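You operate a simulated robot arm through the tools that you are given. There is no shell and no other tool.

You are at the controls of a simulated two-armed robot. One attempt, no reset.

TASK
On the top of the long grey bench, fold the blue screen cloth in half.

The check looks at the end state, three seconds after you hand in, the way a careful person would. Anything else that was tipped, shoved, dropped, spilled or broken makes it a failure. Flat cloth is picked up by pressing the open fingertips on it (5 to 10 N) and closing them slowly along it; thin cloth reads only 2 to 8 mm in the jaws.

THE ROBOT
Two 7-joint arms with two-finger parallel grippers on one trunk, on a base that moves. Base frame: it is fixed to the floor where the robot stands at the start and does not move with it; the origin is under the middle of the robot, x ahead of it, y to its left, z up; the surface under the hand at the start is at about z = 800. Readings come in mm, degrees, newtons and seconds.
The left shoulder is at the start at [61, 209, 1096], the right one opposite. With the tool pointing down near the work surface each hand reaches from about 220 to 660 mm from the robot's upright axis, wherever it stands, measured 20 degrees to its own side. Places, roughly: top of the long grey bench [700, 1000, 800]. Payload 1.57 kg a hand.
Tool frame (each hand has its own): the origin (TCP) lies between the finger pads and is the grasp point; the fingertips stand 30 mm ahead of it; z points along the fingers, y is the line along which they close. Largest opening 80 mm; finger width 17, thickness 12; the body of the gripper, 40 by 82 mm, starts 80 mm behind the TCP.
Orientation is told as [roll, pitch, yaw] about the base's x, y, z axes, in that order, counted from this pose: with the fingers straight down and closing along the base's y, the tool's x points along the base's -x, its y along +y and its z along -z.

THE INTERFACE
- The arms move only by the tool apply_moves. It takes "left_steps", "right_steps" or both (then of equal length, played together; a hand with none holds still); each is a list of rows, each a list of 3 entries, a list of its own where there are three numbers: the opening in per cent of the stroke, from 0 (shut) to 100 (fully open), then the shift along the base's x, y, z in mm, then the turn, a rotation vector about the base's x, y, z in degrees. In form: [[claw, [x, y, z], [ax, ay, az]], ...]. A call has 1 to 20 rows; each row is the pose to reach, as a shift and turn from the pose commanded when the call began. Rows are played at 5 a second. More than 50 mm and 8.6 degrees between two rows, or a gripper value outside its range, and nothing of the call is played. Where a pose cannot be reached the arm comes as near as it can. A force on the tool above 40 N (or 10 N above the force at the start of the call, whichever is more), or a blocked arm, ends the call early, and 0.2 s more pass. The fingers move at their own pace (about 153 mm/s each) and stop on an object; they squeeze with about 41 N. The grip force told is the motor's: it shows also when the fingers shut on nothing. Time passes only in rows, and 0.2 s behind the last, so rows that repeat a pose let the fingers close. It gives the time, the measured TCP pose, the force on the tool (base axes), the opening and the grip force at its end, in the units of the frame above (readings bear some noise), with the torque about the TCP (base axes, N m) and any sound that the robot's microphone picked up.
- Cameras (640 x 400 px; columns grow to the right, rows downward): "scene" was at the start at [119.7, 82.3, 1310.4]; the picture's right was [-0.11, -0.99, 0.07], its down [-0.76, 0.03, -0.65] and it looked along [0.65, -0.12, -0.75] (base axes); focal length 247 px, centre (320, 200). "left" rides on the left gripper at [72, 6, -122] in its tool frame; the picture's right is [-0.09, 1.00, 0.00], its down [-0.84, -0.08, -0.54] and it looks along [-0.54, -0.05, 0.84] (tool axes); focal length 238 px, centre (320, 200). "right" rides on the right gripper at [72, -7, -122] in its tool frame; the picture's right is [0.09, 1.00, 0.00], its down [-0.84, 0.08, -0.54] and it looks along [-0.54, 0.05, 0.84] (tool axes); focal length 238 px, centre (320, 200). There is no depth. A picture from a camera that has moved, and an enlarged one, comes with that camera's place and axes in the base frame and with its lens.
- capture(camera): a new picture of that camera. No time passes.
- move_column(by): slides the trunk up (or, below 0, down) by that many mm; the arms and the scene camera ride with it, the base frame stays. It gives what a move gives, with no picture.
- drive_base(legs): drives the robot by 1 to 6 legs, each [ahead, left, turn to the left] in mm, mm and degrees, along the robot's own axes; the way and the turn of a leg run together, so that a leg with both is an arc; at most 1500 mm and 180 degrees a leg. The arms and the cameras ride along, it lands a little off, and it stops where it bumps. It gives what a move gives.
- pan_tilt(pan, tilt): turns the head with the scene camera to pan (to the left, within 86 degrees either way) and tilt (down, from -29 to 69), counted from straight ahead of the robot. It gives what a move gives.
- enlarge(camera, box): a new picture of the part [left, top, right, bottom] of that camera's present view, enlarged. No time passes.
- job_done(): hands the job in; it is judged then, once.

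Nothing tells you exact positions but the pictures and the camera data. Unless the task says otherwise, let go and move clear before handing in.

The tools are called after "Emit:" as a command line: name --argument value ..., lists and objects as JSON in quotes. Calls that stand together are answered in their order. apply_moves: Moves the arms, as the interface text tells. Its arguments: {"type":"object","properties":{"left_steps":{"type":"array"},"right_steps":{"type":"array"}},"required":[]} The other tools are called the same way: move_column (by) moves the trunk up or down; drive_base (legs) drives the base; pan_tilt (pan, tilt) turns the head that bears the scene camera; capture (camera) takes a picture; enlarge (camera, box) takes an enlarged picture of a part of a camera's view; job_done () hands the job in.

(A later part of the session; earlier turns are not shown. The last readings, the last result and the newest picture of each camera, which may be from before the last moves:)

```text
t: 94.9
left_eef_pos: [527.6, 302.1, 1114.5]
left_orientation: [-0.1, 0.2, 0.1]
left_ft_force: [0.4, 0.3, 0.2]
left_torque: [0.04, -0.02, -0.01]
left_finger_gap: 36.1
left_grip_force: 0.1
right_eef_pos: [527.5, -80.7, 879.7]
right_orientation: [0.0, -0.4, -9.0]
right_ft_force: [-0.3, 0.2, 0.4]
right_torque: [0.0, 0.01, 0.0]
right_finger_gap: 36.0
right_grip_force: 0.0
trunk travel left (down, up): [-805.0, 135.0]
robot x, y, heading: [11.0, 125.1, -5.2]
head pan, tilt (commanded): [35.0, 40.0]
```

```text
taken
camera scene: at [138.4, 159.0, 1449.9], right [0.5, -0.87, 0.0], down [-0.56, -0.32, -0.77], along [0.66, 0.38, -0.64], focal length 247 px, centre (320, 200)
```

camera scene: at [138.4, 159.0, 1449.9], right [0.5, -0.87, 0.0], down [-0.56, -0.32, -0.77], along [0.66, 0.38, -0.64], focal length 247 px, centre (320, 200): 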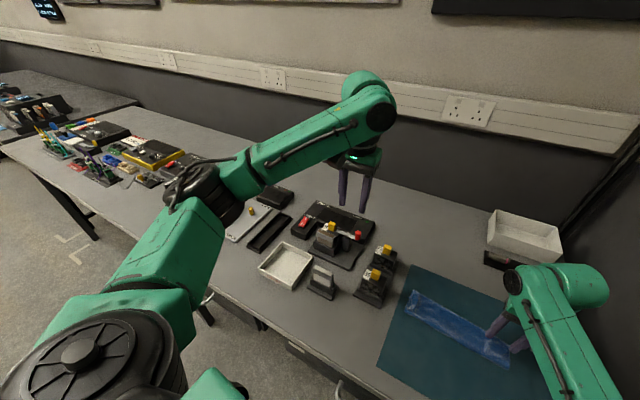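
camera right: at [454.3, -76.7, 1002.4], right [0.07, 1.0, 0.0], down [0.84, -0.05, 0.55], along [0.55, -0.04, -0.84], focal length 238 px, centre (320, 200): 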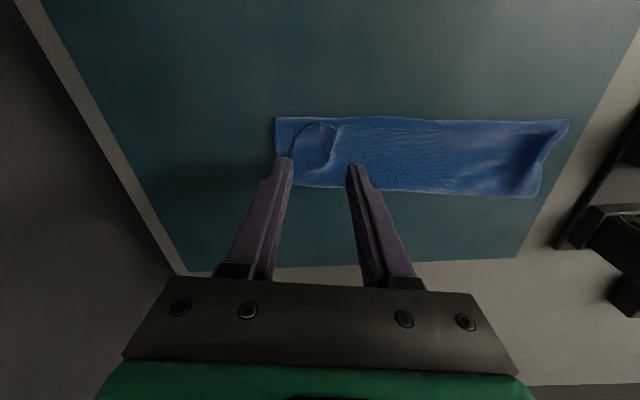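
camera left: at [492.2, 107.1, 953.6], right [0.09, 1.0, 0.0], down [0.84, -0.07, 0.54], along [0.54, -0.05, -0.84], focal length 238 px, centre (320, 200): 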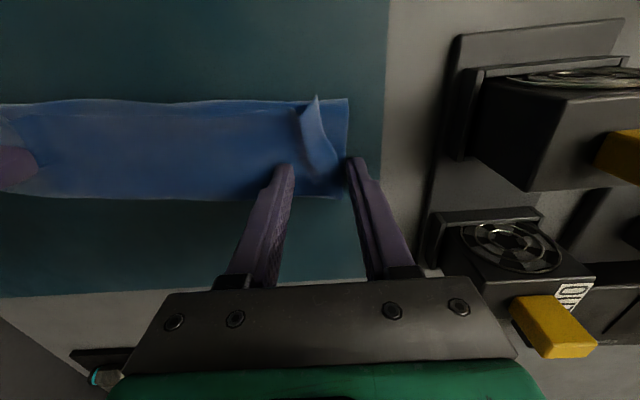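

Both arms are in good posture again and the fixtures are undisturbed. Let me look again at the cloth's current state before re-gripping.

Emit:
enlarge --camera "right" --box '[260, 90, 600, 302]'

Emit:
pan_tilt --pan 0 --tilt 45

Emit:
enlarge --camera "scene" --box '[230, 120, 470, 270]'

```text
1.88 times, centred on (430, 196) of right
camera zoom: at [454.9, -77.1, 1002.0], right [0.07, 1.0, 0.0], down [0.84, -0.05, 0.55], along [0.55, -0.04, -0.84], focal length 449 px, centre (113, 208)
```

zoom: 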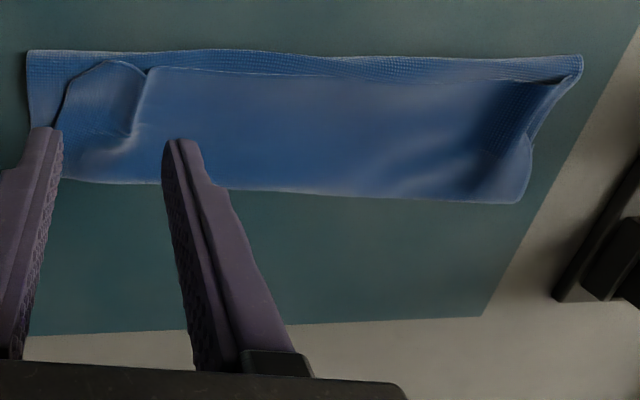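

```text
t: 95.9
left_eef_pos: [526.3, 302.1, 1114.0]
left_orientation: [-0.1, 0.3, 0.1]
left_ft_force: [-0.3, 0.7, 0.2]
left_torque: [-0.02, 0.01, 0.0]
left_finger_gap: 36.2
left_grip_force: 0.0
right_eef_pos: [525.7, -81.2, 880.1]
right_orientation: [0.0, -0.3, -9.0]
right_ft_force: [0.2, -0.8, -0.4]
right_torque: [0.0, 0.01, 0.0]
right_finger_gap: 36.1
right_grip_force: 0.0
trunk travel left (down, up): [-805.0, 135.0]
robot x, y, heading: [13.2, 120.2, -5.1]
head pan, tilt (commanded): [0.0, 45.0]
```

```text
2.67 times, centred on (350, 195) of scene
camera zoom: at [144.8, 110.2, 1442.8], right [-0.09, -1.0, 0.0], down [-0.7, 0.06, -0.71], along [0.7, -0.06, -0.71], focal length 659 px, centre (240, 213)
```

zoom: 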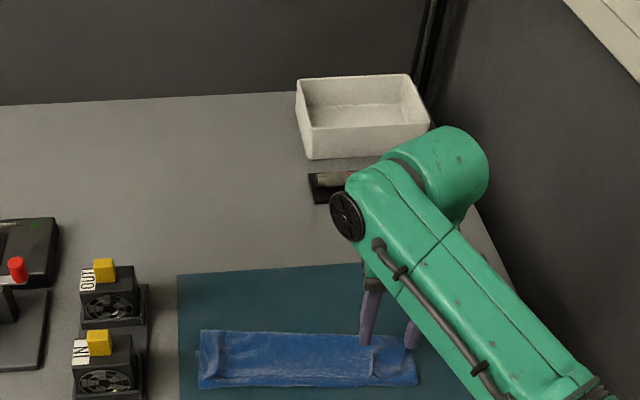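

The cloth is unchanged. I'll bring the left hand over its left ridge, keeping the arm well extended on the way, and check its camera.

Emit:
apply_moves --left_steps '[[45, [35, -20, 0], [0, 0, 0]], [45, [38, -65, -15], [0, 0, 0]], [45, [38, -110, -30], [0, 0, 0]], [45, [35, -155, -55], [0, 0, 0]], [45, [27, -190, -90], [0, 0, 0]], [45, [15, -207, -130], [0, 0, 0]], [45, [5, -207, -172], [0, 0, 0]], [45, [3, -207, -200], [0, 0, 0]], [45, [3, -207, -200], [0, 0, 0]]]'

Emit:
capture --camera "left"

Emit:
enlarge --camera "left" --box '[200, 90, 440, 240]'

```text
refused: row 4 steps farther than a row can; nothing moved
```

```text
taken
camera left: at [456.1, 308.8, 1236.7], right [0.09, 1.0, 0.0], down [0.84, -0.07, 0.54], along [0.53, -0.05, -0.84], focal length 238 px, centre (320, 200)
```

left: 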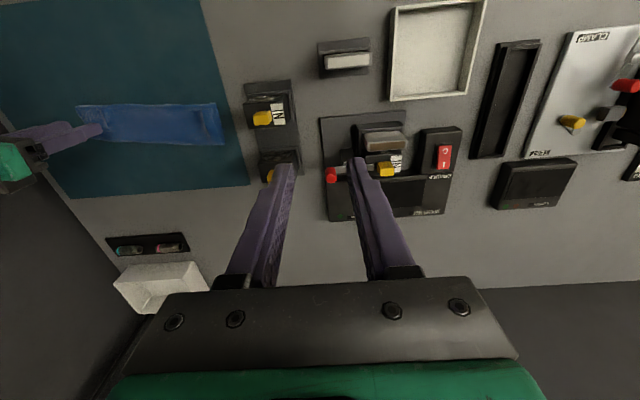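

```text
2.67 times, centred on (320, 165) of left
camera zoom: at [456.1, 308.8, 1236.7], right [0.09, 1.0, 0.0], down [0.84, -0.07, 0.54], along [0.53, -0.05, -0.84], focal length 636 px, centre (320, 293)
```

zoom: 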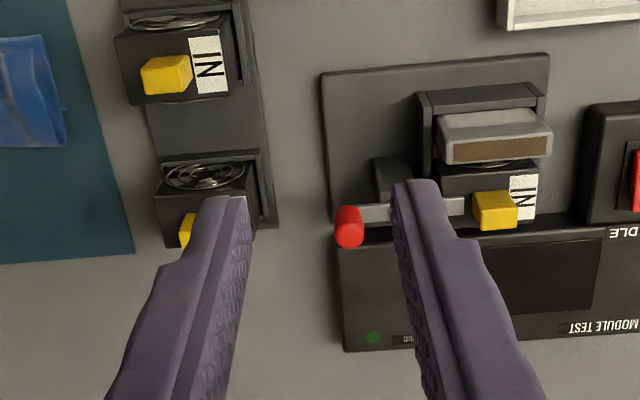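

One step was too long; I'll use smaller steps along the same path.

Emit:
apply_moves --left_steps '[[45, [35, -20, 0], [0, 0, 0]], [45, [38, -60, -10], [0, 0, 0]], [45, [38, -100, -25], [0, 0, 0]], [45, [36, -138, -45], [0, 0, 0]], [45, [31, -172, -70], [0, 0, 0]], [45, [24, -198, -100], [0, 0, 0]], [45, [14, -207, -135], [0, 0, 0]], [45, [5, -207, -172], [0, 0, 0]], [45, [3, -207, -200], [0, 0, 0]], [45, [3, -207, -200], [0, 0, 0]]]'

Emit:
capture --camera "left"

Emit:
enlarge --camera "left" --box '[200, 90, 440, 240]'

```text
t: 98.1
left_eef_pos: [531.3, 94.3, 912.8]
left_orientation: [-0.2, 0.4, 0.1]
left_ft_force: [-0.3, -0.2, 0.6]
left_torque: [0.0, 0.02, 0.0]
left_finger_gap: 36.1
left_grip_force: 0.1
right_eef_pos: [527.1, -81.8, 881.1]
right_orientation: [0.0, -0.3, -9.0]
right_ft_force: [0.5, 0.4, 0.0]
right_torque: [0.02, 0.0, -0.02]
right_finger_gap: 36.0
right_grip_force: 0.0
trunk travel left (down, up): [-805.0, 135.0]
robot x, y, heading: [11.5, 120.0, -5.3]
head pan, tilt (commanded): [0.0, 45.0]
```

```text
taken
camera left: at [459.6, 101.2, 1035.0], right [0.09, 1.0, 0.0], down [0.84, -0.07, 0.54], along [0.53, -0.05, -0.84], focal length 238 px, centre (320, 200)
```

left: 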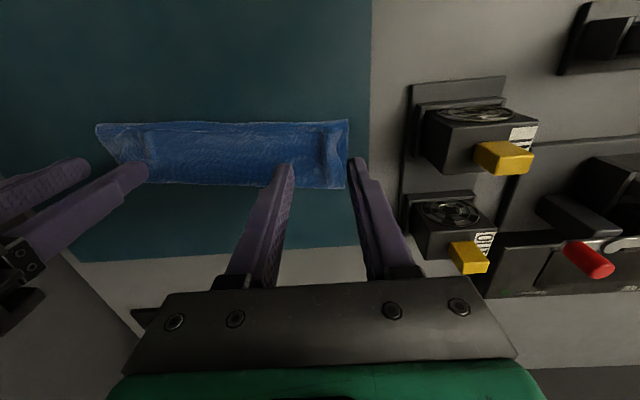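

```text
2.67 times, centred on (320, 165) of left
camera zoom: at [459.6, 101.2, 1035.0], right [0.09, 1.0, 0.0], down [0.84, -0.07, 0.54], along [0.53, -0.05, -0.84], focal length 636 px, centre (320, 293)
```

zoom: 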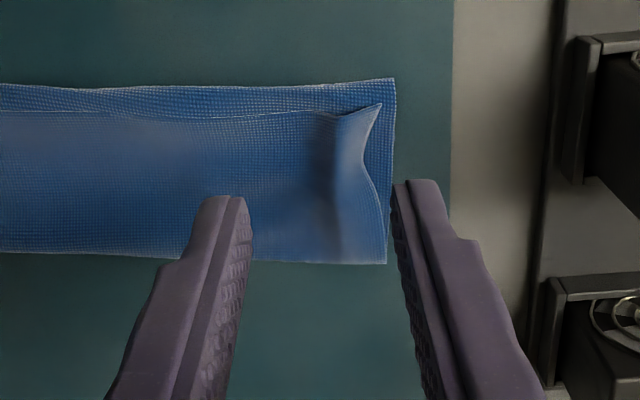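

The cloth has relaxed: its near edge lies flat on top at x ≈ 523, with the left ridge mostly gone. I'll pinch this top edge lightly with both hands in order to pull it back and unfold the cloth for a better grip.

Emit:
apply_moves --left_steps '[[40, [0, -7, -30], [0, 0, 0]], [40, [0, -14, -60], [0, 0, 0]], [40, [0, -14, -74], [0, 0, 0]], [40, [0, -14, -74], [0, 0, 0]]]' --right_steps '[[45, [-2, 2, -15], [0, 0, 0]], [45, [-4, 4, -30], [0, 0, 0]], [45, [-4, 4, -42], [0, 0, 0]], [45, [-4, 4, -42], [0, 0, 0]]]'

Emit:
capture --camera "right"

Emit:
capture --camera "left"

```text
t: 99.1
left_eef_pos: [529.2, 81.8, 838.9]
left_orientation: [0.0, 0.3, 0.1]
left_ft_force: [-0.4, -0.3, 0.8]
left_torque: [-0.03, 0.02, 0.01]
left_finger_gap: 32.2
left_grip_force: 0.1
right_eef_pos: [522.2, -77.3, 839.8]
right_orientation: [0.0, -0.3, -9.1]
right_ft_force: [0.3, -0.1, 0.4]
right_torque: [-0.02, 0.02, 0.02]
right_finger_gap: 35.9
right_grip_force: 0.0
trunk travel left (down, up): [-805.0, 135.0]
robot x, y, heading: [11.6, 118.9, -5.3]
head pan, tilt (commanded): [0.0, 45.0]
```

```text
taken
camera right: at [449.8, -72.4, 960.2], right [0.06, 1.0, 0.0], down [0.84, -0.05, 0.55], along [0.55, -0.04, -0.84], focal length 238 px, centre (320, 200)
```

right: 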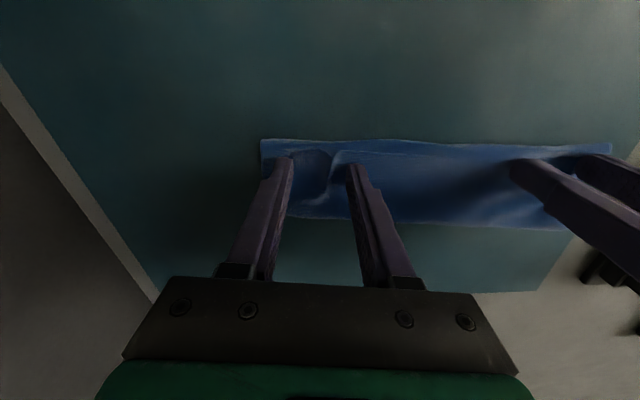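

```text
taken
camera left: at [458.0, 88.3, 962.3], right [0.09, 1.0, 0.0], down [0.84, -0.07, 0.54], along [0.53, -0.05, -0.84], focal length 238 px, centre (320, 200)
```

left: 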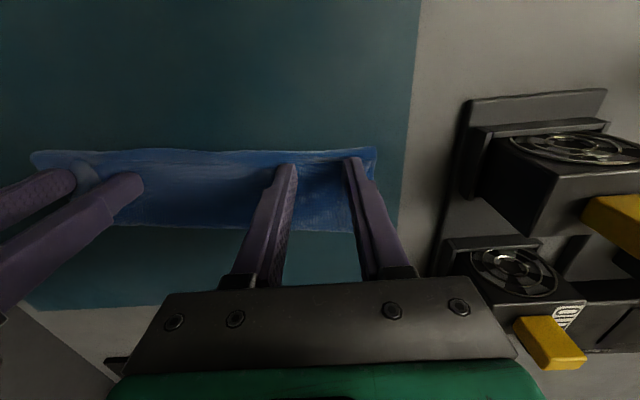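

The right fingers straddle the standing ridge; I'll close them on it, and lower the left to touch.

Emit:
apply_moves --left_steps '[[40, [0, 0, -1.5], [0, 0, 0]], [40, [0, 0, -3], [0, 0, 0]], [40, [0, 0, -4], [0, 0, 0]], [40, [0, 0, -4], [0, 0, 0]], [40, [0, 0, -4], [0, 0, 0]], [40, [0, 0, -4], [0, 0, 0]], [40, [0, 0, -4], [0, 0, 0]], [40, [0, 0, -4], [0, 0, 0]]]' --right_steps '[[45, [0, 0, -2], [0, 0, 0]], [45, [0, 0, -4], [0, 0, 0]], [36, [0, 0, -4.5], [0, 0, 0]], [28, [0, 0, -4.5], [0, 0, 0]], [20, [0, 0, -4.5], [0, 0, 0]], [12, [0, 0, -4.5], [0, 0, 0]], [4, [0, 0, -4.5], [0, 0, 0]], [0, [0, 0, -4.5], [0, 0, 0]]]'

Emit:
enlarge --camera "right" --box '[220, 100, 460, 250]'

```text
t: 100.9
left_eef_pos: [530.3, 79.6, 836.3]
left_orientation: [-0.1, 0.2, 0.1]
left_ft_force: [0.3, 0.6, 0.0]
left_torque: [0.02, -0.01, 0.02]
left_finger_gap: 32.0
left_grip_force: 0.0
right_eef_pos: [523.3, -76.4, 834.8]
right_orientation: [0.0, -0.4, -8.9]
right_ft_force: [0.0, 0.1, 2.9]
right_torque: [0.03, 0.0, 0.0]
right_finger_gap: 2.0
right_grip_force: 24.3
trunk travel left (down, up): [-805.0, 135.0]
robot x, y, heading: [15.0, 117.6, -5.0]
head pan, tilt (commanded): [0.0, 45.0]
```

```text
2.67 times, centred on (340, 175) of right
camera zoom: at [449.5, -72.0, 956.5], right [0.06, 1.0, 0.0], down [0.83, -0.05, 0.55], along [0.55, -0.04, -0.84], focal length 636 px, centre (267, 267)
```

zoom: 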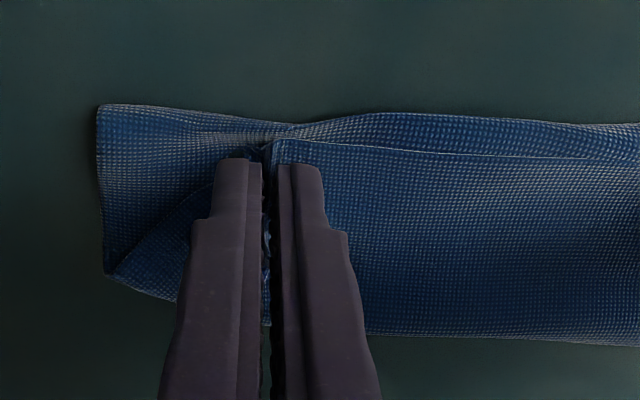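

The right hand has the ridge (2.0 mm). Now the left: lower to a light press and close.

Emit:
apply_moves --left_steps '[[40, [0, 0, -1], [0, 0, 0]], [40, [0, 0, -2], [0, 0, 0]], [40, [0, 0, -2.5], [0, 0, 0]], [40, [0, 0, -2.5], [0, 0, 0]]]'

```text
t: 101.9
left_eef_pos: [529.6, 80.1, 834.1]
left_orientation: [-0.1, 0.4, 0.1]
left_ft_force: [-0.5, -0.1, 0.4]
left_torque: [0.0, 0.0, -0.02]
left_finger_gap: 32.2
left_grip_force: 0.1
right_eef_pos: [521.8, -77.4, 833.2]
right_orientation: [-0.1, -0.4, -8.9]
right_ft_force: [0.8, 1.4, 4.7]
right_torque: [0.02, -0.01, 0.03]
right_finger_gap: 2.6
right_grip_force: 23.8
trunk travel left (down, up): [-805.0, 135.0]
robot x, y, heading: [14.2, 121.7, -5.0]
head pan, tilt (commanded): [0.0, 45.0]
```

Emit:
apply_moves --left_steps '[[40, [0, 0, -0.7], [0, 0, 0]], [40, [0, 0, -1.5], [0, 0, 0]], [40, [0, 0, -1.5], [0, 0, 0]]]'

```text
t: 102.7
left_eef_pos: [531.2, 81.1, 833.9]
left_orientation: [-0.2, 0.3, 0.2]
left_ft_force: [-0.5, 0.0, 3.6]
left_torque: [0.0, 0.04, 0.03]
left_finger_gap: 31.8
left_grip_force: 0.0
right_eef_pos: [522.0, -77.1, 835.5]
right_orientation: [0.0, -0.4, -9.1]
right_ft_force: [0.9, 0.4, 2.8]
right_torque: [0.0, -0.02, 0.02]
right_finger_gap: 2.3
right_grip_force: 24.1
trunk travel left (down, up): [-805.0, 135.0]
robot x, y, heading: [15.7, 118.8, -5.0]
head pan, tilt (commanded): [0.0, 45.0]
```

Left contact is balanced at 3.6 N. A touch more and close slowly.

Emit:
apply_moves --left_steps '[[40, [0, 0, -0.5], [0, 0, 0]], [36, [0, 0, -0.5], [0, 0, 0]], [32, [0, 0, -0.5], [0, 0, 0]], [28, [0, 0, -0.5], [0, 0, 0]], [24, [0, 0, -0.5], [0, 0, 0]], [20, [0, 0, -0.5], [0, 0, 0]], [16, [0, 0, -0.5], [0, 0, 0]], [12, [0, 0, -0.5], [0, 0, 0]], [8, [0, 0, -0.5], [0, 0, 0]], [4, [0, 0, -0.5], [0, 0, 0]], [0, [0, 0, -0.5], [0, 0, 0]], [0, [0, 0, -0.5], [0, 0, 0]]]'

Emit:
enlarge --camera "left" --box '[200, 100, 440, 250]'

```text
t: 105.3
left_eef_pos: [527.8, 80.0, 832.4]
left_orientation: [-0.2, 0.1, 0.1]
left_ft_force: [0.5, -5.4, 8.8]
left_torque: [-0.18, 0.04, 0.0]
left_finger_gap: 2.8
left_grip_force: 24.3
right_eef_pos: [522.6, -76.2, 835.3]
right_orientation: [-0.1, -0.4, -9.0]
right_ft_force: [0.1, 5.3, 1.3]
right_torque: [0.15, 0.0, 0.01]
right_finger_gap: 2.1
right_grip_force: 24.6
trunk travel left (down, up): [-805.0, 135.0]
robot x, y, heading: [13.6, 124.1, -5.2]
head pan, tilt (commanded): [0.0, 45.0]
```

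```text
2.67 times, centred on (320, 175) of left
camera zoom: at [457.7, 86.5, 954.4], right [0.09, 1.0, 0.0], down [0.84, -0.07, 0.54], along [0.54, -0.05, -0.84], focal length 636 px, centre (320, 267)
```

zoom: 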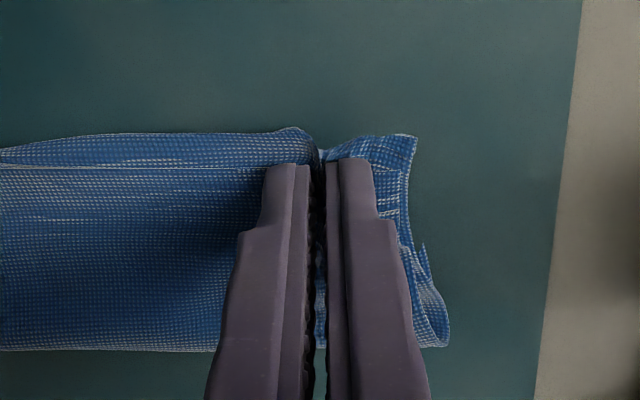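

The left pinch (2.8 mm) may have caught more than one layer. I'll lift both slightly and look.

Emit:
apply_moves --left_steps '[[0, [0, -1, 6], [0, 0, 0]], [0, [-2, -1.5, 14], [0, 0, 0]], [0, [-5, -1.5, 24], [0, 0, 0]], [0, [-8, -1.5, 34], [0, 0, 0]], [0, [-8, -1.5, 34], [0, 0, 0]]]' --right_steps '[[0, [0, 1, 6], [0, 0, 0]], [0, [-2, 1.5, 14], [0, 0, 0]], [0, [-5, 1.5, 24], [0, 0, 0]], [0, [-8, 1.5, 34], [0, 0, 0]], [0, [-8, 1.5, 34], [0, 0, 0]]]'

Emit:
capture --camera "left"

Emit:
capture --camera "right"

```text
t: 106.5
left_eef_pos: [522.5, 78.0, 865.2]
left_orientation: [-0.1, 0.4, 0.1]
left_ft_force: [0.6, -1.8, 0.6]
left_torque: [-0.04, 0.0, -0.02]
left_finger_gap: 1.8
left_grip_force: 23.5
right_eef_pos: [514.7, -76.0, 868.1]
right_orientation: [0.0, -0.3, -9.0]
right_ft_force: [0.6, 1.7, -1.1]
right_torque: [0.03, 0.02, 0.02]
right_finger_gap: 2.3
right_grip_force: 23.5
trunk travel left (down, up): [-805.0, 135.0]
robot x, y, heading: [14.7, 120.9, -5.1]
head pan, tilt (commanded): [0.0, 45.0]
```

```text
taken
camera left: at [451.0, 85.1, 988.1], right [0.09, 1.0, 0.0], down [0.84, -0.07, 0.54], along [0.53, -0.05, -0.84], focal length 238 px, centre (320, 200)
```

left: 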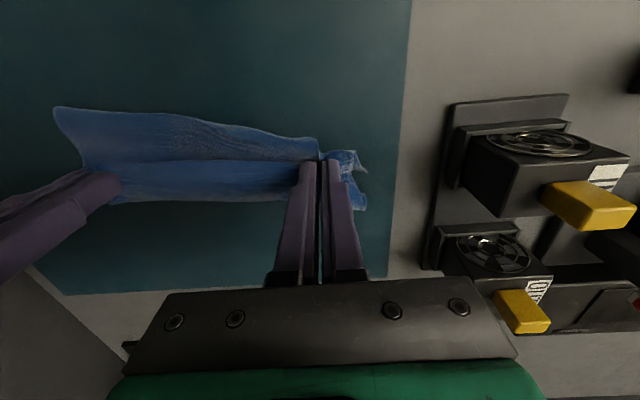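

```text
taken
camera right: at [442.2, -71.0, 989.2], right [0.07, 1.0, 0.0], down [0.84, -0.05, 0.55], along [0.55, -0.04, -0.84], focal length 238 px, centre (320, 200)
```

right: 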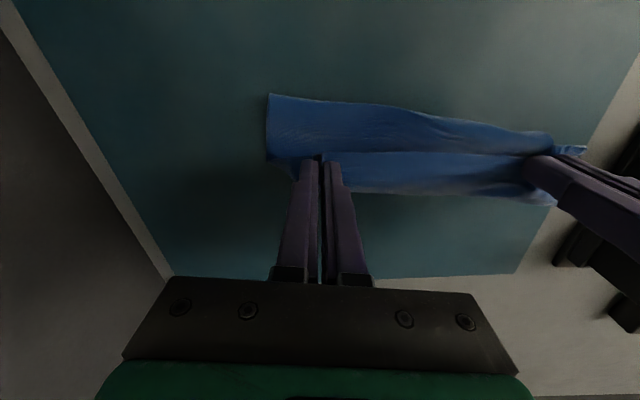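

The left caught all layers while the right has only the top one. I'll set down and open the left, then draw the right side back to start unfolding.

Emit:
apply_moves --left_steps '[[0, [5, 0, -15], [0, 0, 0]], [0, [8, 0, -28], [0, 0, 0]], [30, [8, 0, -28], [0, 0, 0]], [50, [8, 0, -28], [0, 0, 0]], [50, [8, 0, -28], [0, 0, 0]], [50, [8, 0, 0], [0, 0, 0]], [50, [10, 0, 40], [0, 0, 0]], [50, [12, 0, 70], [0, 0, 0]]]'

Emit:
capture --camera "left"

```text
t: 108.3
left_eef_pos: [535.4, 78.0, 935.7]
left_orientation: [-0.1, 0.4, 0.2]
left_ft_force: [-0.5, -0.5, 0.4]
left_torque: [-0.01, -0.02, 0.01]
left_finger_gap: 40.2
left_grip_force: 0.0
right_eef_pos: [515.2, -75.8, 867.8]
right_orientation: [0.0, -0.2, -9.0]
right_ft_force: [-0.3, -0.4, -0.6]
right_torque: [-0.01, -0.01, -0.03]
right_finger_gap: 2.1
right_grip_force: 23.9
trunk travel left (down, up): [-805.0, 135.0]
robot x, y, heading: [13.8, 119.5, -4.9]
head pan, tilt (commanded): [0.0, 45.0]
```

```text
taken
camera left: at [464.6, 85.2, 1058.6], right [0.09, 1.0, 0.0], down [0.84, -0.07, 0.54], along [0.53, -0.05, -0.84], focal length 238 px, centre (320, 200)
```

left: 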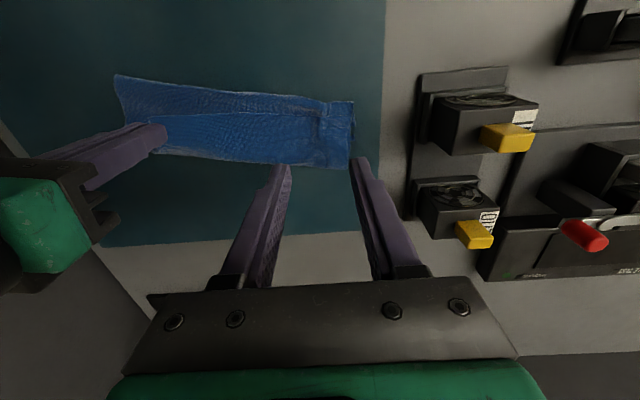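

I'll draw the right edge back by driving the base backwards 120 mm, which keeps the right elbow away from the wall.

Emit:
drive_base --legs '[[-119, -11, 0]]'

Emit:
capture --camera "left"

Emit:
capture --camera "right"

```text
t: 109.5
left_eef_pos: [419.6, 78.6, 934.9]
left_orientation: [-0.1, 0.4, 0.1]
left_ft_force: [0.2, 0.2, -1.1]
left_torque: [-0.02, -0.01, -0.01]
left_finger_gap: 40.0
left_grip_force: 0.0
right_eef_pos: [398.7, -75.9, 867.1]
right_orientation: [0.0, -0.4, -9.0]
right_ft_force: [1.0, 0.1, 0.0]
right_torque: [0.01, 0.01, 0.01]
right_finger_gap: 1.9
right_grip_force: 23.3
trunk travel left (down, up): [-805.0, 135.0]
robot x, y, heading: [-107.1, 119.2, -5.3]
head pan, tilt (commanded): [0.0, 45.0]
```

```text
taken
camera left: at [348.2, 84.7, 1057.7], right [0.09, 1.0, 0.0], down [0.84, -0.07, 0.54], along [0.53, -0.05, -0.84], focal length 238 px, centre (320, 200)
```

left: 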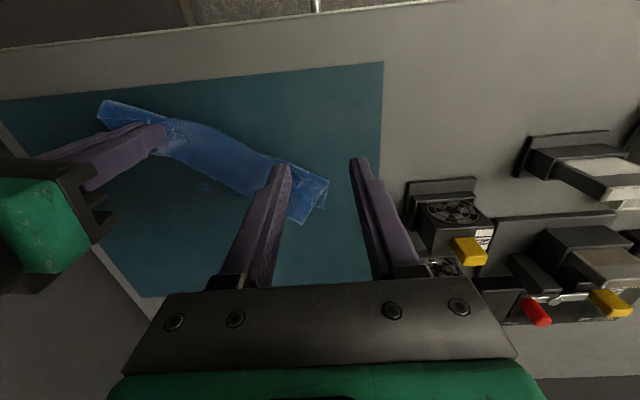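

```text
taken
camera right: at [325.6, -71.3, 988.7], right [0.07, 1.0, 0.0], down [0.84, -0.05, 0.55], along [0.54, -0.04, -0.84], focal length 238 px, centre (320, 200)
```

right: 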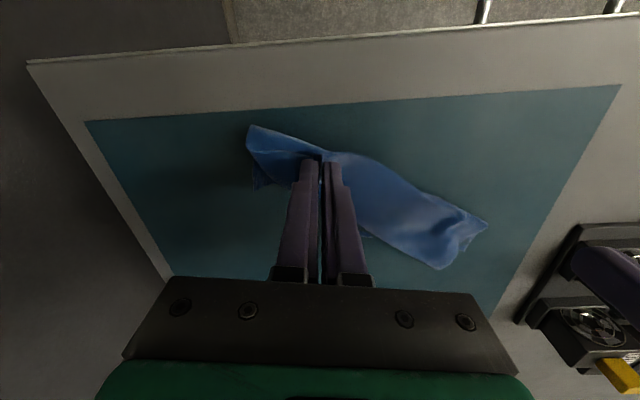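

The whole folded strip came along, so the right pinch holds several layers. I'll lift the cloth up high with the right hand so it hangs and opens under its own weight, and look at it.

Emit:
apply_moves --left_steps '[[50, [-5, 30, 20], [0, 0, 0]], [50, [-5, 60, 40], [0, 0, 0]], [50, [-5, 80, 70], [0, 0, 0]], [50, [0, 90, 100], [0, 0, 0]], [50, [0, 90, 100], [0, 0, 0]], [50, [0, 90, 100], [0, 0, 0]], [50, [0, 90, 100], [0, 0, 0]], [50, [0, 90, 100], [0, 0, 0]]]' --right_steps '[[0, [0, 0, 30], [0, 0, 0]], [0, [0, 0, 65], [0, 0, 0]], [0, [0, 0, 100], [0, 0, 0]], [0, [0, 0, 135], [0, 0, 0]], [0, [0, 0, 170], [0, 0, 0]], [0, [0, 0, 205], [0, 0, 0]], [0, [0, 0, 240], [0, 0, 0]], [0, [0, 0, 260], [0, 0, 0]]]'

Emit:
capture --camera "left"

Emit:
capture --camera "scene"

Emit:
capture --camera "right"

```text
t: 111.3
left_eef_pos: [454.1, 162.4, 1018.6]
left_orientation: [-0.1, 0.4, 0.1]
left_ft_force: [-0.4, -0.1, 0.7]
left_torque: [-0.03, -0.02, 0.01]
left_finger_gap: 39.6
left_grip_force: 0.0
left hand out of reach, approached as far as the arm can: row 2, 3, 4, 5, 6, 7, 8
right_eef_pos: [396.7, -74.2, 1127.3]
right_orientation: [-0.1, -0.3, -9.0]
right_ft_force: [0.2, 1.0, -0.3]
right_torque: [0.0, 0.0, -0.01]
right_finger_gap: 2.2
right_grip_force: 23.3
trunk travel left (down, up): [-805.0, 135.0]
robot x, y, heading: [-103.8, 118.6, -5.3]
head pan, tilt (commanded): [0.0, 45.0]
```

```text
taken
camera left: at [382.9, 170.4, 1140.9], right [0.09, 1.0, 0.0], down [0.84, -0.07, 0.54], along [0.54, -0.05, -0.84], focal length 238 px, centre (320, 200)
```

left: 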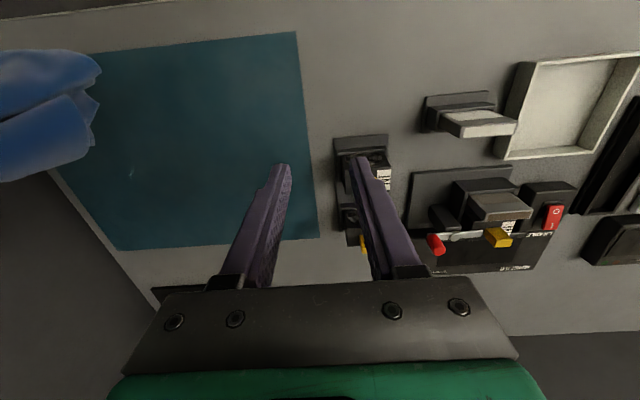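

```text
taken
camera scene: at [26.9, 110.1, 1442.7], right [-0.09, -1.0, 0.0], down [-0.7, 0.06, -0.71], along [0.7, -0.06, -0.71], focal length 247 px, centre (320, 200)
```

scene: 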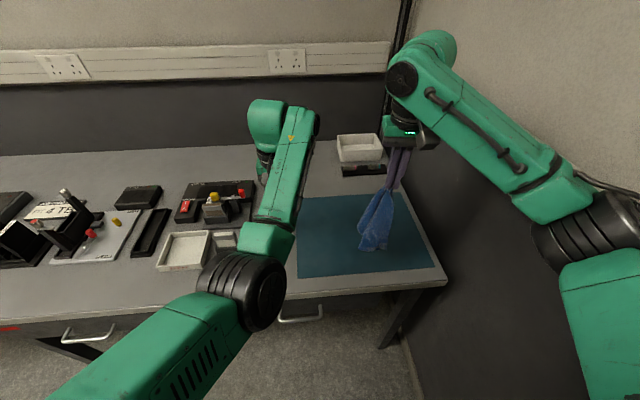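

```text
taken
camera right: at [323.7, -68.9, 1249.1], right [0.07, 1.0, 0.0], down [0.84, -0.05, 0.55], along [0.55, -0.04, -0.84], focal length 238 px, centre (320, 200)
```

right: 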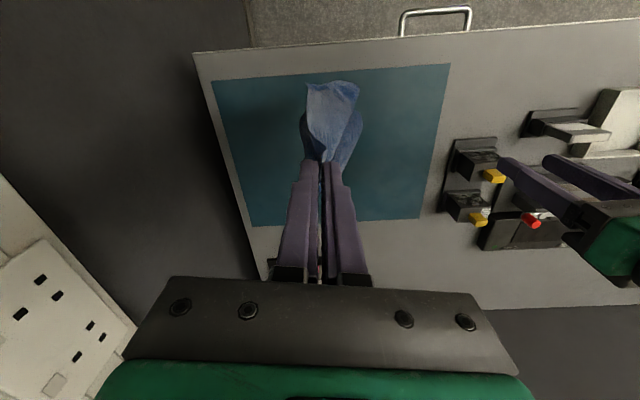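

The cloth now hangs freely from the right hand and the mat underneath is bare. I'll zoom in to see how it hangs and where its corners are.

Emit:
enlarge --camera "scene" --box '[320, 130, 440, 270]'

Emit:
enlarge --camera "right" --box '[250, 50, 410, 190]'

Emit:
enlarge --camera "left" --box '[0, 20, 160, 220]'

```text
2.86 times, centred on (380, 200) of scene
camera zoom: at [26.9, 110.1, 1442.7], right [-0.09, -1.0, 0.0], down [-0.7, 0.06, -0.71], along [0.7, -0.06, -0.71], focal length 706 px, centre (149, 200)
```

zoom: 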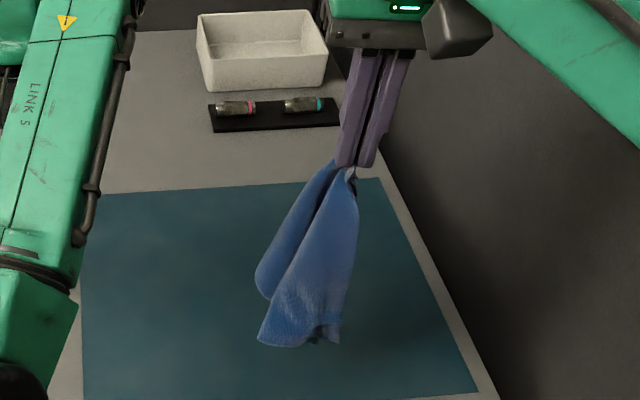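

```text
2.86 times, centred on (330, 120) of right
camera zoom: at [323.7, -68.9, 1249.1], right [0.07, 1.0, 0.0], down [0.84, -0.05, 0.55], along [0.55, -0.04, -0.84], focal length 681 px, centre (291, 429)
```

zoom: 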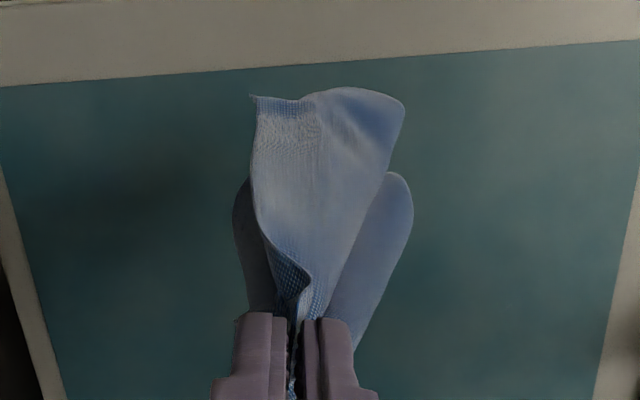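

```text
2.00 times, centred on (80, 120) of left
camera zoom: at [382.9, 170.4, 1140.9], right [0.09, 1.0, 0.0], down [0.84, -0.07, 0.54], along [0.54, -0.05, -0.84], focal length 477 px, centre (800, 360)
```

zoom: 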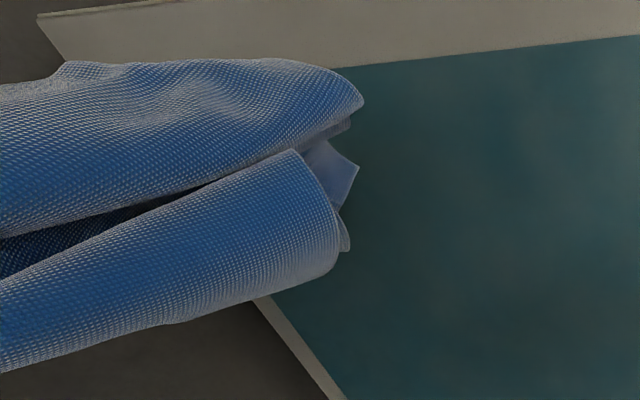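

The cloth hangs in several layers from one point. I'll shift the robot slightly right and forward for a better two-handed working position, and lower the cloth so its bottom corners rest on the mat where I can see and pick one up.

Emit:
apply_moves --right_steps '[[0, [0, 15, -30], [0, 0, 3]], [0, [0, 30, -60], [0, 0, 6]], [0, [0, 45, -90], [0, 0, 9]], [0, [0, 45, -90], [0, 0, 9]]]'

Emit:
drive_base --legs '[[44, -41, 0]]'

Emit:
capture --camera "left"

Emit:
capture --camera "right"

```text
t: 112.3
left_eef_pos: [453.7, 163.3, 1018.3]
left_orientation: [-0.2, 0.3, 0.0]
left_ft_force: [0.6, 1.1, 0.0]
left_torque: [0.0, 0.01, 0.0]
left_finger_gap: 40.0
left_grip_force: 0.1
right_eef_pos: [396.6, -28.5, 1037.6]
right_orientation: [0.0, -0.4, 0.0]
right_ft_force: [0.5, 0.1, -0.3]
right_torque: [-0.02, 0.0, 0.0]
right_finger_gap: 2.1
right_grip_force: 23.4
trunk travel left (down, up): [-805.0, 135.0]
robot x, y, heading: [-106.8, 118.0, -5.2]
head pan, tilt (commanded): [0.0, 45.0]
```

```text
t: 113.3
left_eef_pos: [489.6, 121.8, 1020.0]
left_orientation: [-0.3, 0.1, 0.1]
left_ft_force: [0.2, 0.0, -0.6]
left_torque: [0.0, -0.04, 0.0]
left_finger_gap: 39.9
left_grip_force: 0.1
right_eef_pos: [432.2, -69.8, 1040.9]
right_orientation: [-0.2, -0.5, 0.1]
right_ft_force: [-0.3, 1.0, 0.2]
right_torque: [-0.02, 0.0, -0.04]
right_finger_gap: 2.4
right_grip_force: 23.8
trunk travel left (down, up): [-805.0, 135.0]
robot x, y, heading: [-67.2, 74.1, -5.1]
head pan, tilt (commanded): [0.0, 45.0]
```

```text
taken
camera left: at [418.7, 129.4, 1142.3], right [0.09, 1.0, -0.01], down [0.84, -0.07, 0.54], along [0.54, -0.05, -0.84], focal length 238 px, centre (320, 200)
```

left: 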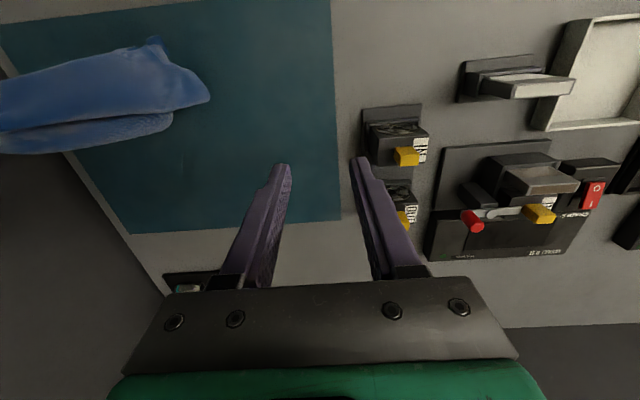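

```text
taken
camera right: at [359.8, -76.6, 1161.6], right [-0.09, 1.0, 0.0], down [0.83, 0.08, 0.55], along [0.55, 0.05, -0.84], focal length 238 px, centre (320, 200)
```

right: 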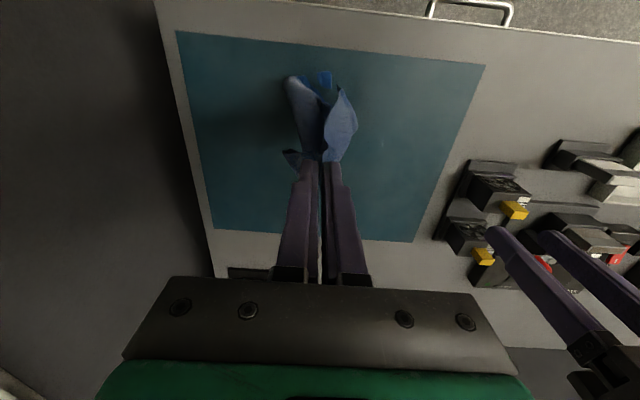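

The cloth's bottom now touches the mat. Zooming in to see the corners.

Emit:
enlarge --camera "right" --box '[250, 50, 410, 190]'

Emit:
enlarge --camera "left" --box '[0, 10, 240, 180]'

Emit:
enlarge --camera "scene" --box '[300, 130, 440, 270]'

```text
2.86 times, centred on (330, 120) of right
camera zoom: at [359.8, -76.6, 1161.6], right [-0.09, 1.0, 0.0], down [0.83, 0.08, 0.55], along [0.55, 0.05, -0.84], focal length 681 px, centre (291, 429)
```

zoom: 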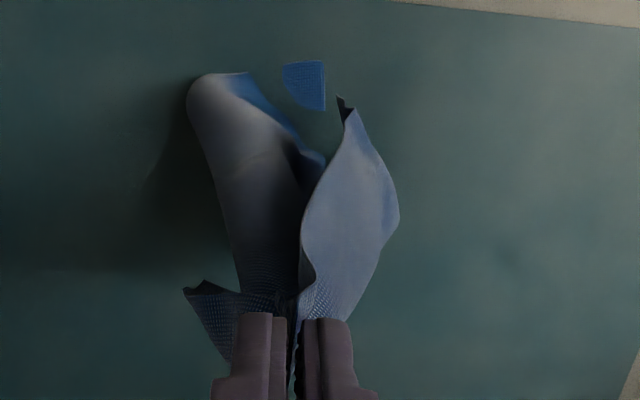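

```text
2.35 times, centred on (120, 95) of left
camera zoom: at [418.7, 129.4, 1142.3], right [0.09, 1.0, -0.01], down [0.84, -0.07, 0.54], along [0.54, -0.05, -0.84], focal length 561 px, centre (791, 447)
```

zoom: 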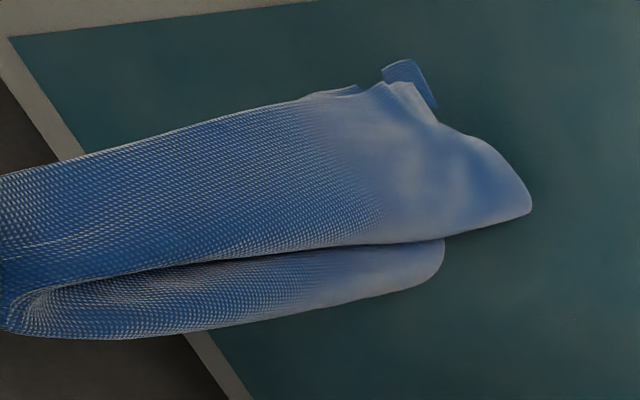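

```text
2.86 times, centred on (370, 200) of scene
camera zoom: at [61.8, 69.6, 1443.3], right [-0.09, -1.0, 0.0], down [-0.7, 0.06, -0.71], along [0.71, -0.06, -0.7], focal length 706 px, centre (177, 200)
```

zoom: 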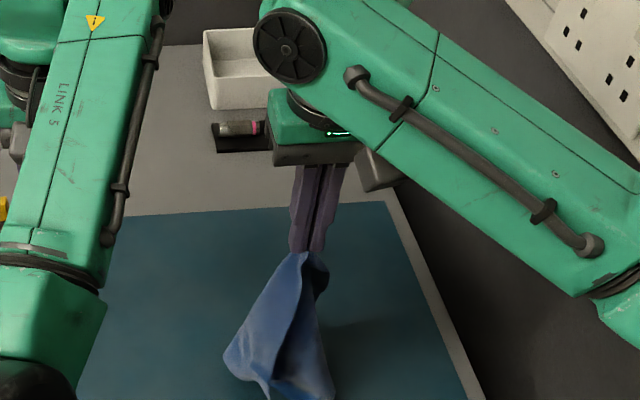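

One single-layer corner lies flat on the mat at about (391, -58). I'll lower the rest of the cloth away from it (forward and right), release it, and then pick that corner with the left hand.

Emit:
apply_moves --right_steps '[[0, [5, -10, -30], [0, 0, 0]], [0, [10, -20, -60], [0, 0, 0]], [0, [17, -33, -90], [0, 0, 0]], [0, [25, -48, -120], [0, 0, 0]], [0, [35, -62, -150], [0, 0, 0]], [0, [45, -75, -175], [0, 0, 0]], [0, [45, -75, -185], [0, 0, 0]], [20, [45, -75, -185], [0, 0, 0]], [50, [45, -75, -185], [0, 0, 0]], [70, [45, -75, -185], [0, 0, 0]], [70, [45, -75, -150], [0, 0, 0]], [70, [45, -75, -105], [0, 0, 0]], [70, [30, -75, -60], [0, 0, 0]], [70, [10, -70, -15], [0, 0, 0]]]'

Emit:
capture --camera "left"

Emit:
capture --camera "right"

Emit:
enlarge --camera "right" --box '[240, 60, 480, 210]'

```text
t: 116.3
left_eef_pos: [493.0, 118.7, 1019.2]
left_orientation: [0.0, 0.2, 0.2]
left_ft_force: [-0.6, 0.3, -0.3]
left_torque: [-0.02, 0.04, -0.02]
left_finger_gap: 40.0
left_grip_force: 0.0
right_eef_pos: [445.5, -142.5, 1025.0]
right_orientation: [0.0, -0.5, 0.1]
right_ft_force: [-0.8, -0.1, 0.0]
right_torque: [0.01, -0.01, 0.02]
right_finger_gap: 56.0
right_grip_force: 0.1
trunk travel left (down, up): [-805.0, 135.0]
robot x, y, heading: [-63.0, 76.4, -4.8]
head pan, tilt (commanded): [0.0, 45.0]
```

```text
taken
camera left: at [420.5, 125.2, 1141.5], right [0.09, 1.0, 0.0], down [0.84, -0.07, 0.54], along [0.54, -0.05, -0.84], focal length 238 px, centre (320, 200)
```

left: 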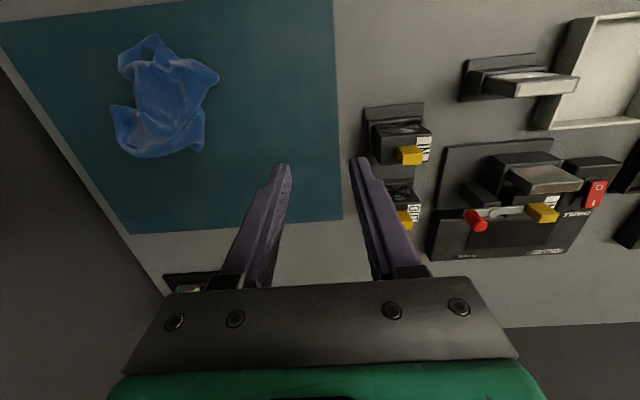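

```text
taken
camera right: at [372.2, -150.0, 1146.0], right [-0.09, 1.0, 0.0], down [0.83, 0.08, 0.55], along [0.55, 0.05, -0.84], focal length 238 px, centre (320, 200)
```

right: 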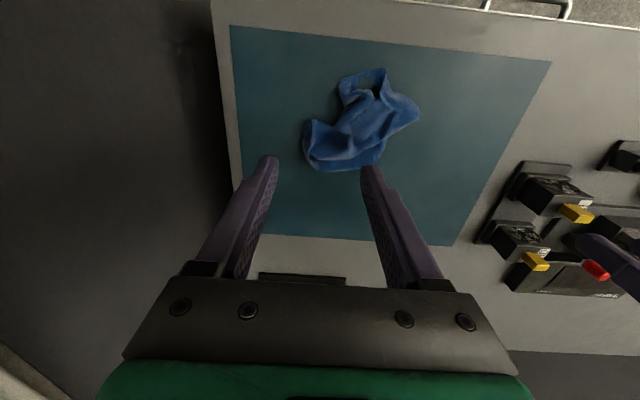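

```text
2.67 times, centred on (360, 135) of right
camera zoom: at [372.2, -150.0, 1146.0], right [-0.09, 1.0, 0.0], down [0.83, 0.08, 0.55], along [0.55, 0.05, -0.84], focal length 636 px, centre (213, 373)
```

zoom: 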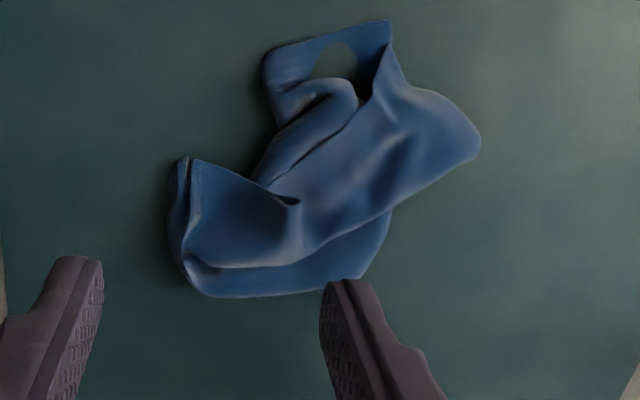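

The cloth is in a loose heap with corner A clear at about (392, -65). I'll pick it with the right hand, gripping across the edge right at the corner so the sheet will hang straight down from its edge.

Emit:
apply_moves --right_steps '[[50, [-10, 20, -15], [0, 0, 5]], [40, [-20, 40, -30], [0, 0, 10]], [30, [-30, 57, -50], [0, 0, 15]], [30, [-38, 68, -80], [0, 0, 18]], [30, [-38, 68, -120], [0, 0, 18]], [30, [-38, 68, -155], [0, 0, 18]], [30, [-38, 68, -180], [0, 0, 18]], [30, [-38, 68, -185], [0, 0, 18]], [30, [-38, 68, -185], [0, 0, 18]]]'

Emit:
capture --camera "right"

Emit:
enlarge --camera "right" --box '[220, 80, 460, 230]'

```text
t: 118.3
left_eef_pos: [492.3, 119.7, 1017.6]
left_orientation: [-0.1, 0.2, 0.2]
left_ft_force: [-0.4, 1.0, 1.1]
left_torque: [-0.02, 0.01, -0.01]
left_finger_gap: 40.0
left_grip_force: 0.1
right_eef_pos: [407.6, -75.0, 838.6]
right_orientation: [0.0, -0.3, 18.1]
right_ft_force: [1.1, 0.1, 0.6]
right_torque: [0.0, -0.03, -0.01]
right_finger_gap: 24.1
right_grip_force: 0.0
trunk travel left (down, up): [-805.0, 135.0]
robot x, y, heading: [-66.2, 75.7, -4.9]
head pan, tilt (commanded): [0.0, 45.0]
```

```text
taken
camera right: at [340.4, -104.5, 961.3], right [-0.4, 0.92, 0.0], down [0.77, 0.33, 0.55], along [0.5, 0.22, -0.84], focal length 238 px, centre (320, 200)
```

right: 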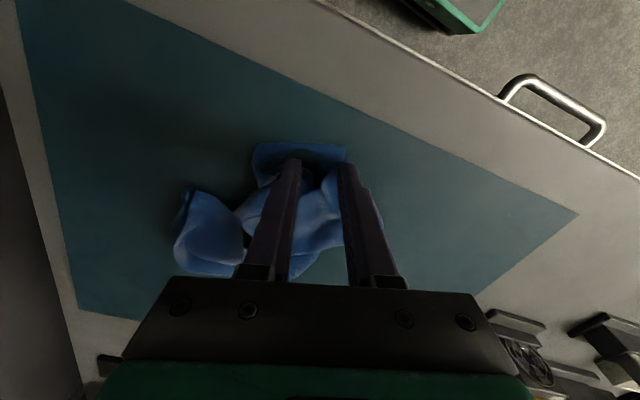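

```text
2.67 times, centred on (340, 155) of right
camera zoom: at [340.4, -104.5, 961.3], right [-0.4, 0.92, 0.0], down [0.77, 0.33, 0.55], along [0.5, 0.22, -0.84], focal length 636 px, centre (267, 320)
```

zoom: 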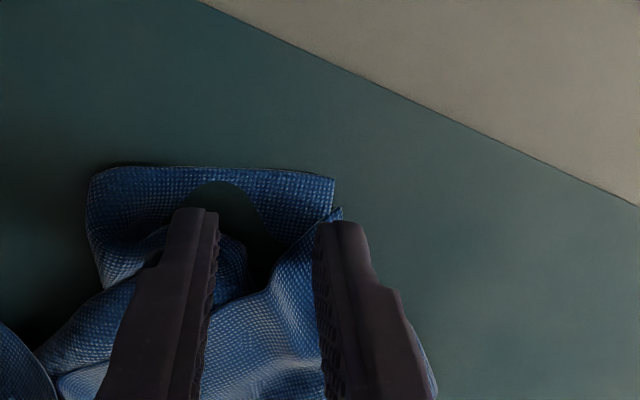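

Corner A is at the fingers. I'll shift about 8 mm toward the corner to avoid the folds behind it, then lower to contact.

Emit:
apply_moves --right_steps '[[30, [-7, -4, 0], [0, 0, 0]], [30, [-7, -4, -3], [0, 0, 0]], [30, [-7, -4, -6], [0, 0, 0]], [30, [-7, -4, -7.5], [0, 0, 0]], [30, [-7, -4, -7.5], [0, 0, 0]]]'

```text
t: 119.5
left_eef_pos: [491.6, 119.3, 1018.5]
left_orientation: [-0.1, 0.3, 0.2]
left_ft_force: [0.0, -0.1, 0.8]
left_torque: [0.02, 0.03, 0.01]
left_finger_gap: 39.9
left_grip_force: 0.0
right_eef_pos: [400.0, -79.1, 831.0]
right_orientation: [0.0, -0.5, 18.0]
right_ft_force: [0.8, -0.8, 6.6]
right_torque: [0.01, -0.05, -0.01]
right_finger_gap: 23.8
right_grip_force: 0.0
trunk travel left (down, up): [-805.0, 135.0]
robot x, y, heading: [-66.2, 77.2, -5.2]
head pan, tilt (commanded): [0.0, 45.0]
```

Good: 6.6 N, balanced. Closing slowly on the corner.

Emit:
apply_moves --right_steps '[[27, [0, 0, 0], [0, 0, 0]], [24, [0, 0, 0], [0, 0, 0]], [21, [0, 0, 0], [0, 0, 0]], [18, [0, 0, 0], [0, 0, 0]], [15, [0, 0, 0], [0, 0, 0]], [12, [0, 0, 0], [0, 0, 0]], [9, [0, 0, 0], [0, 0, 0]], [6, [0, 0, 0], [0, 0, 0]], [3, [0, 0, 0], [0, 0, 0]], [0, [0, 0, 0], [0, 0, 0]], [0, [0, 0, 0], [0, 0, 0]]]'

Emit:
enlarge --camera "right" --box '[220, 80, 460, 230]'

```text
t: 121.9
left_eef_pos: [492.4, 119.7, 1019.6]
left_orientation: [-0.1, 0.4, 0.1]
left_ft_force: [-0.4, -0.1, 0.6]
left_torque: [0.01, 0.02, 0.01]
left_finger_gap: 40.0
left_grip_force: 0.1
right_eef_pos: [399.7, -79.4, 832.1]
right_orientation: [0.1, -0.3, 18.1]
right_ft_force: [0.7, 1.0, 10.7]
right_torque: [0.05, -0.07, -0.01]
right_finger_gap: 1.9
right_grip_force: 23.3
trunk travel left (down, up): [-805.0, 135.0]
robot x, y, heading: [-64.3, 76.5, -5.0]
head pan, tilt (commanded): [0.0, 45.0]
```

```text
2.67 times, centred on (340, 155) of right
camera zoom: at [332.5, -107.4, 953.1], right [-0.4, 0.92, 0.0], down [0.77, 0.33, 0.55], along [0.5, 0.22, -0.84], focal length 636 px, centre (267, 320)
```

zoom: 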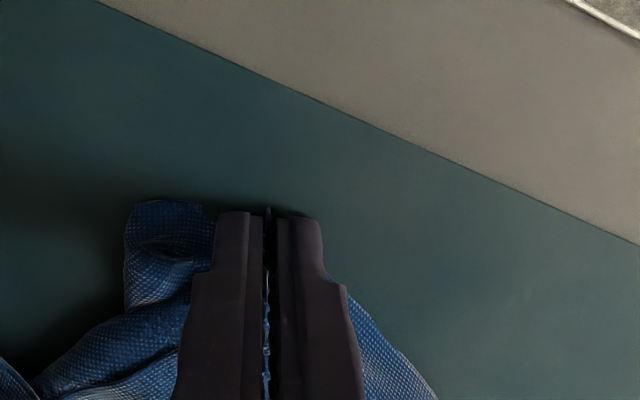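

The right hand has the corner (1.9 mm). Lifting it high, slightly forward, to let the cloth hang open.

Emit:
apply_moves --right_steps '[[0, [5, 0, 25], [0, 0, 0]], [0, [12, 3, 60], [0, 0, 0]], [0, [20, 6, 95], [0, 0, 0]], [0, [28, 9, 130], [0, 0, 0]], [0, [36, 12, 165], [0, 0, 0]], [0, [44, 15, 200], [0, 0, 0]], [0, [52, 18, 235], [0, 0, 0]], [0, [60, 20, 270], [0, 0, 0]], [0, [60, 20, 290], [0, 0, 0]], [0, [60, 20, 290], [0, 0, 0]]]'

Emit:
capture --camera "left"

Emit:
enlarge --camera "scene" --box '[300, 110, 440, 260]'

Emit:
enlarge --camera "right" --box '[220, 30, 420, 190]'

```text
t: 124.1
left_eef_pos: [493.2, 118.2, 1018.5]
left_orientation: [-0.1, 0.3, 0.2]
left_ft_force: [0.1, 0.2, -0.1]
left_torque: [0.0, -0.01, 0.0]
left_finger_gap: 40.2
left_grip_force: 0.0
right_eef_pos: [456.4, -60.5, 1120.9]
right_orientation: [0.1, -0.3, 18.1]
right_ft_force: [0.1, 0.7, -0.3]
right_torque: [0.02, -0.02, -0.03]
right_finger_gap: 1.8
right_grip_force: 24.0
trunk travel left (down, up): [-805.0, 135.0]
robot x, y, heading: [-67.0, 75.1, -5.2]
head pan, tilt (commanded): [0.0, 45.0]
```

```text
taken
camera left: at [422.2, 126.0, 1140.7], right [0.09, 1.0, 0.0], down [0.84, -0.07, 0.54], along [0.53, -0.05, -0.84], focal length 238 px, centre (320, 200)
```

left: 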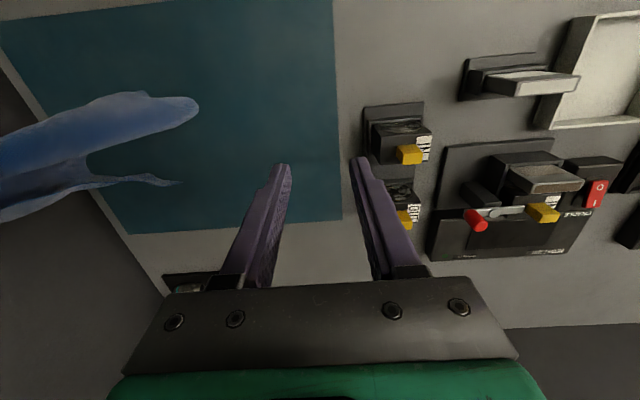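

```text
2.67 times, centred on (370, 185) of scene
camera zoom: at [66.3, 65.2, 1442.7], right [-0.09, -1.0, 0.0], down [-0.7, 0.06, -0.71], along [0.7, -0.06, -0.71], focal length 659 px, centre (187, 240)
```

zoom: 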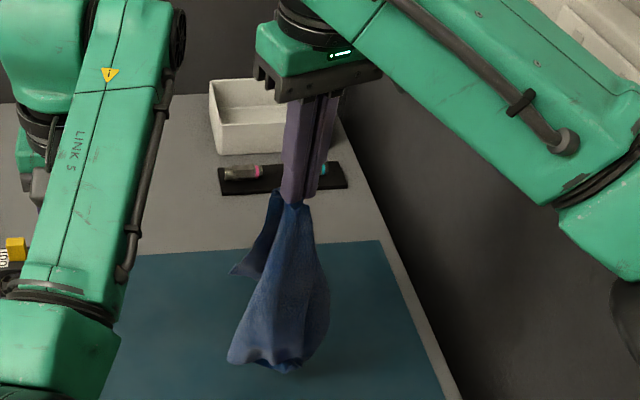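

```text
2.50 times, centred on (320, 110) of right
camera zoom: at [391.0, -89.5, 1243.2], right [-0.4, 0.92, 0.0], down [0.77, 0.33, 0.55], along [0.5, 0.22, -0.84], focal length 596 px, centre (320, 425)
```

zoom: 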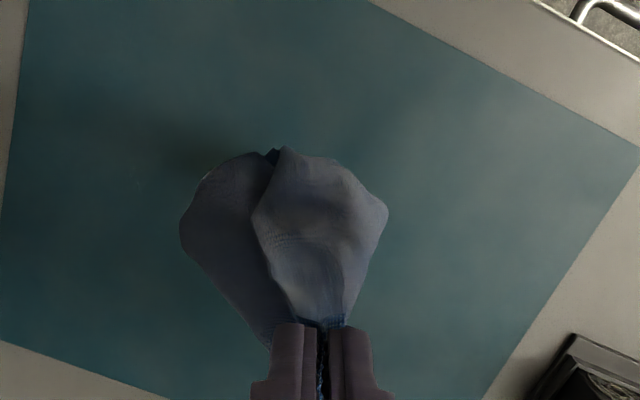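

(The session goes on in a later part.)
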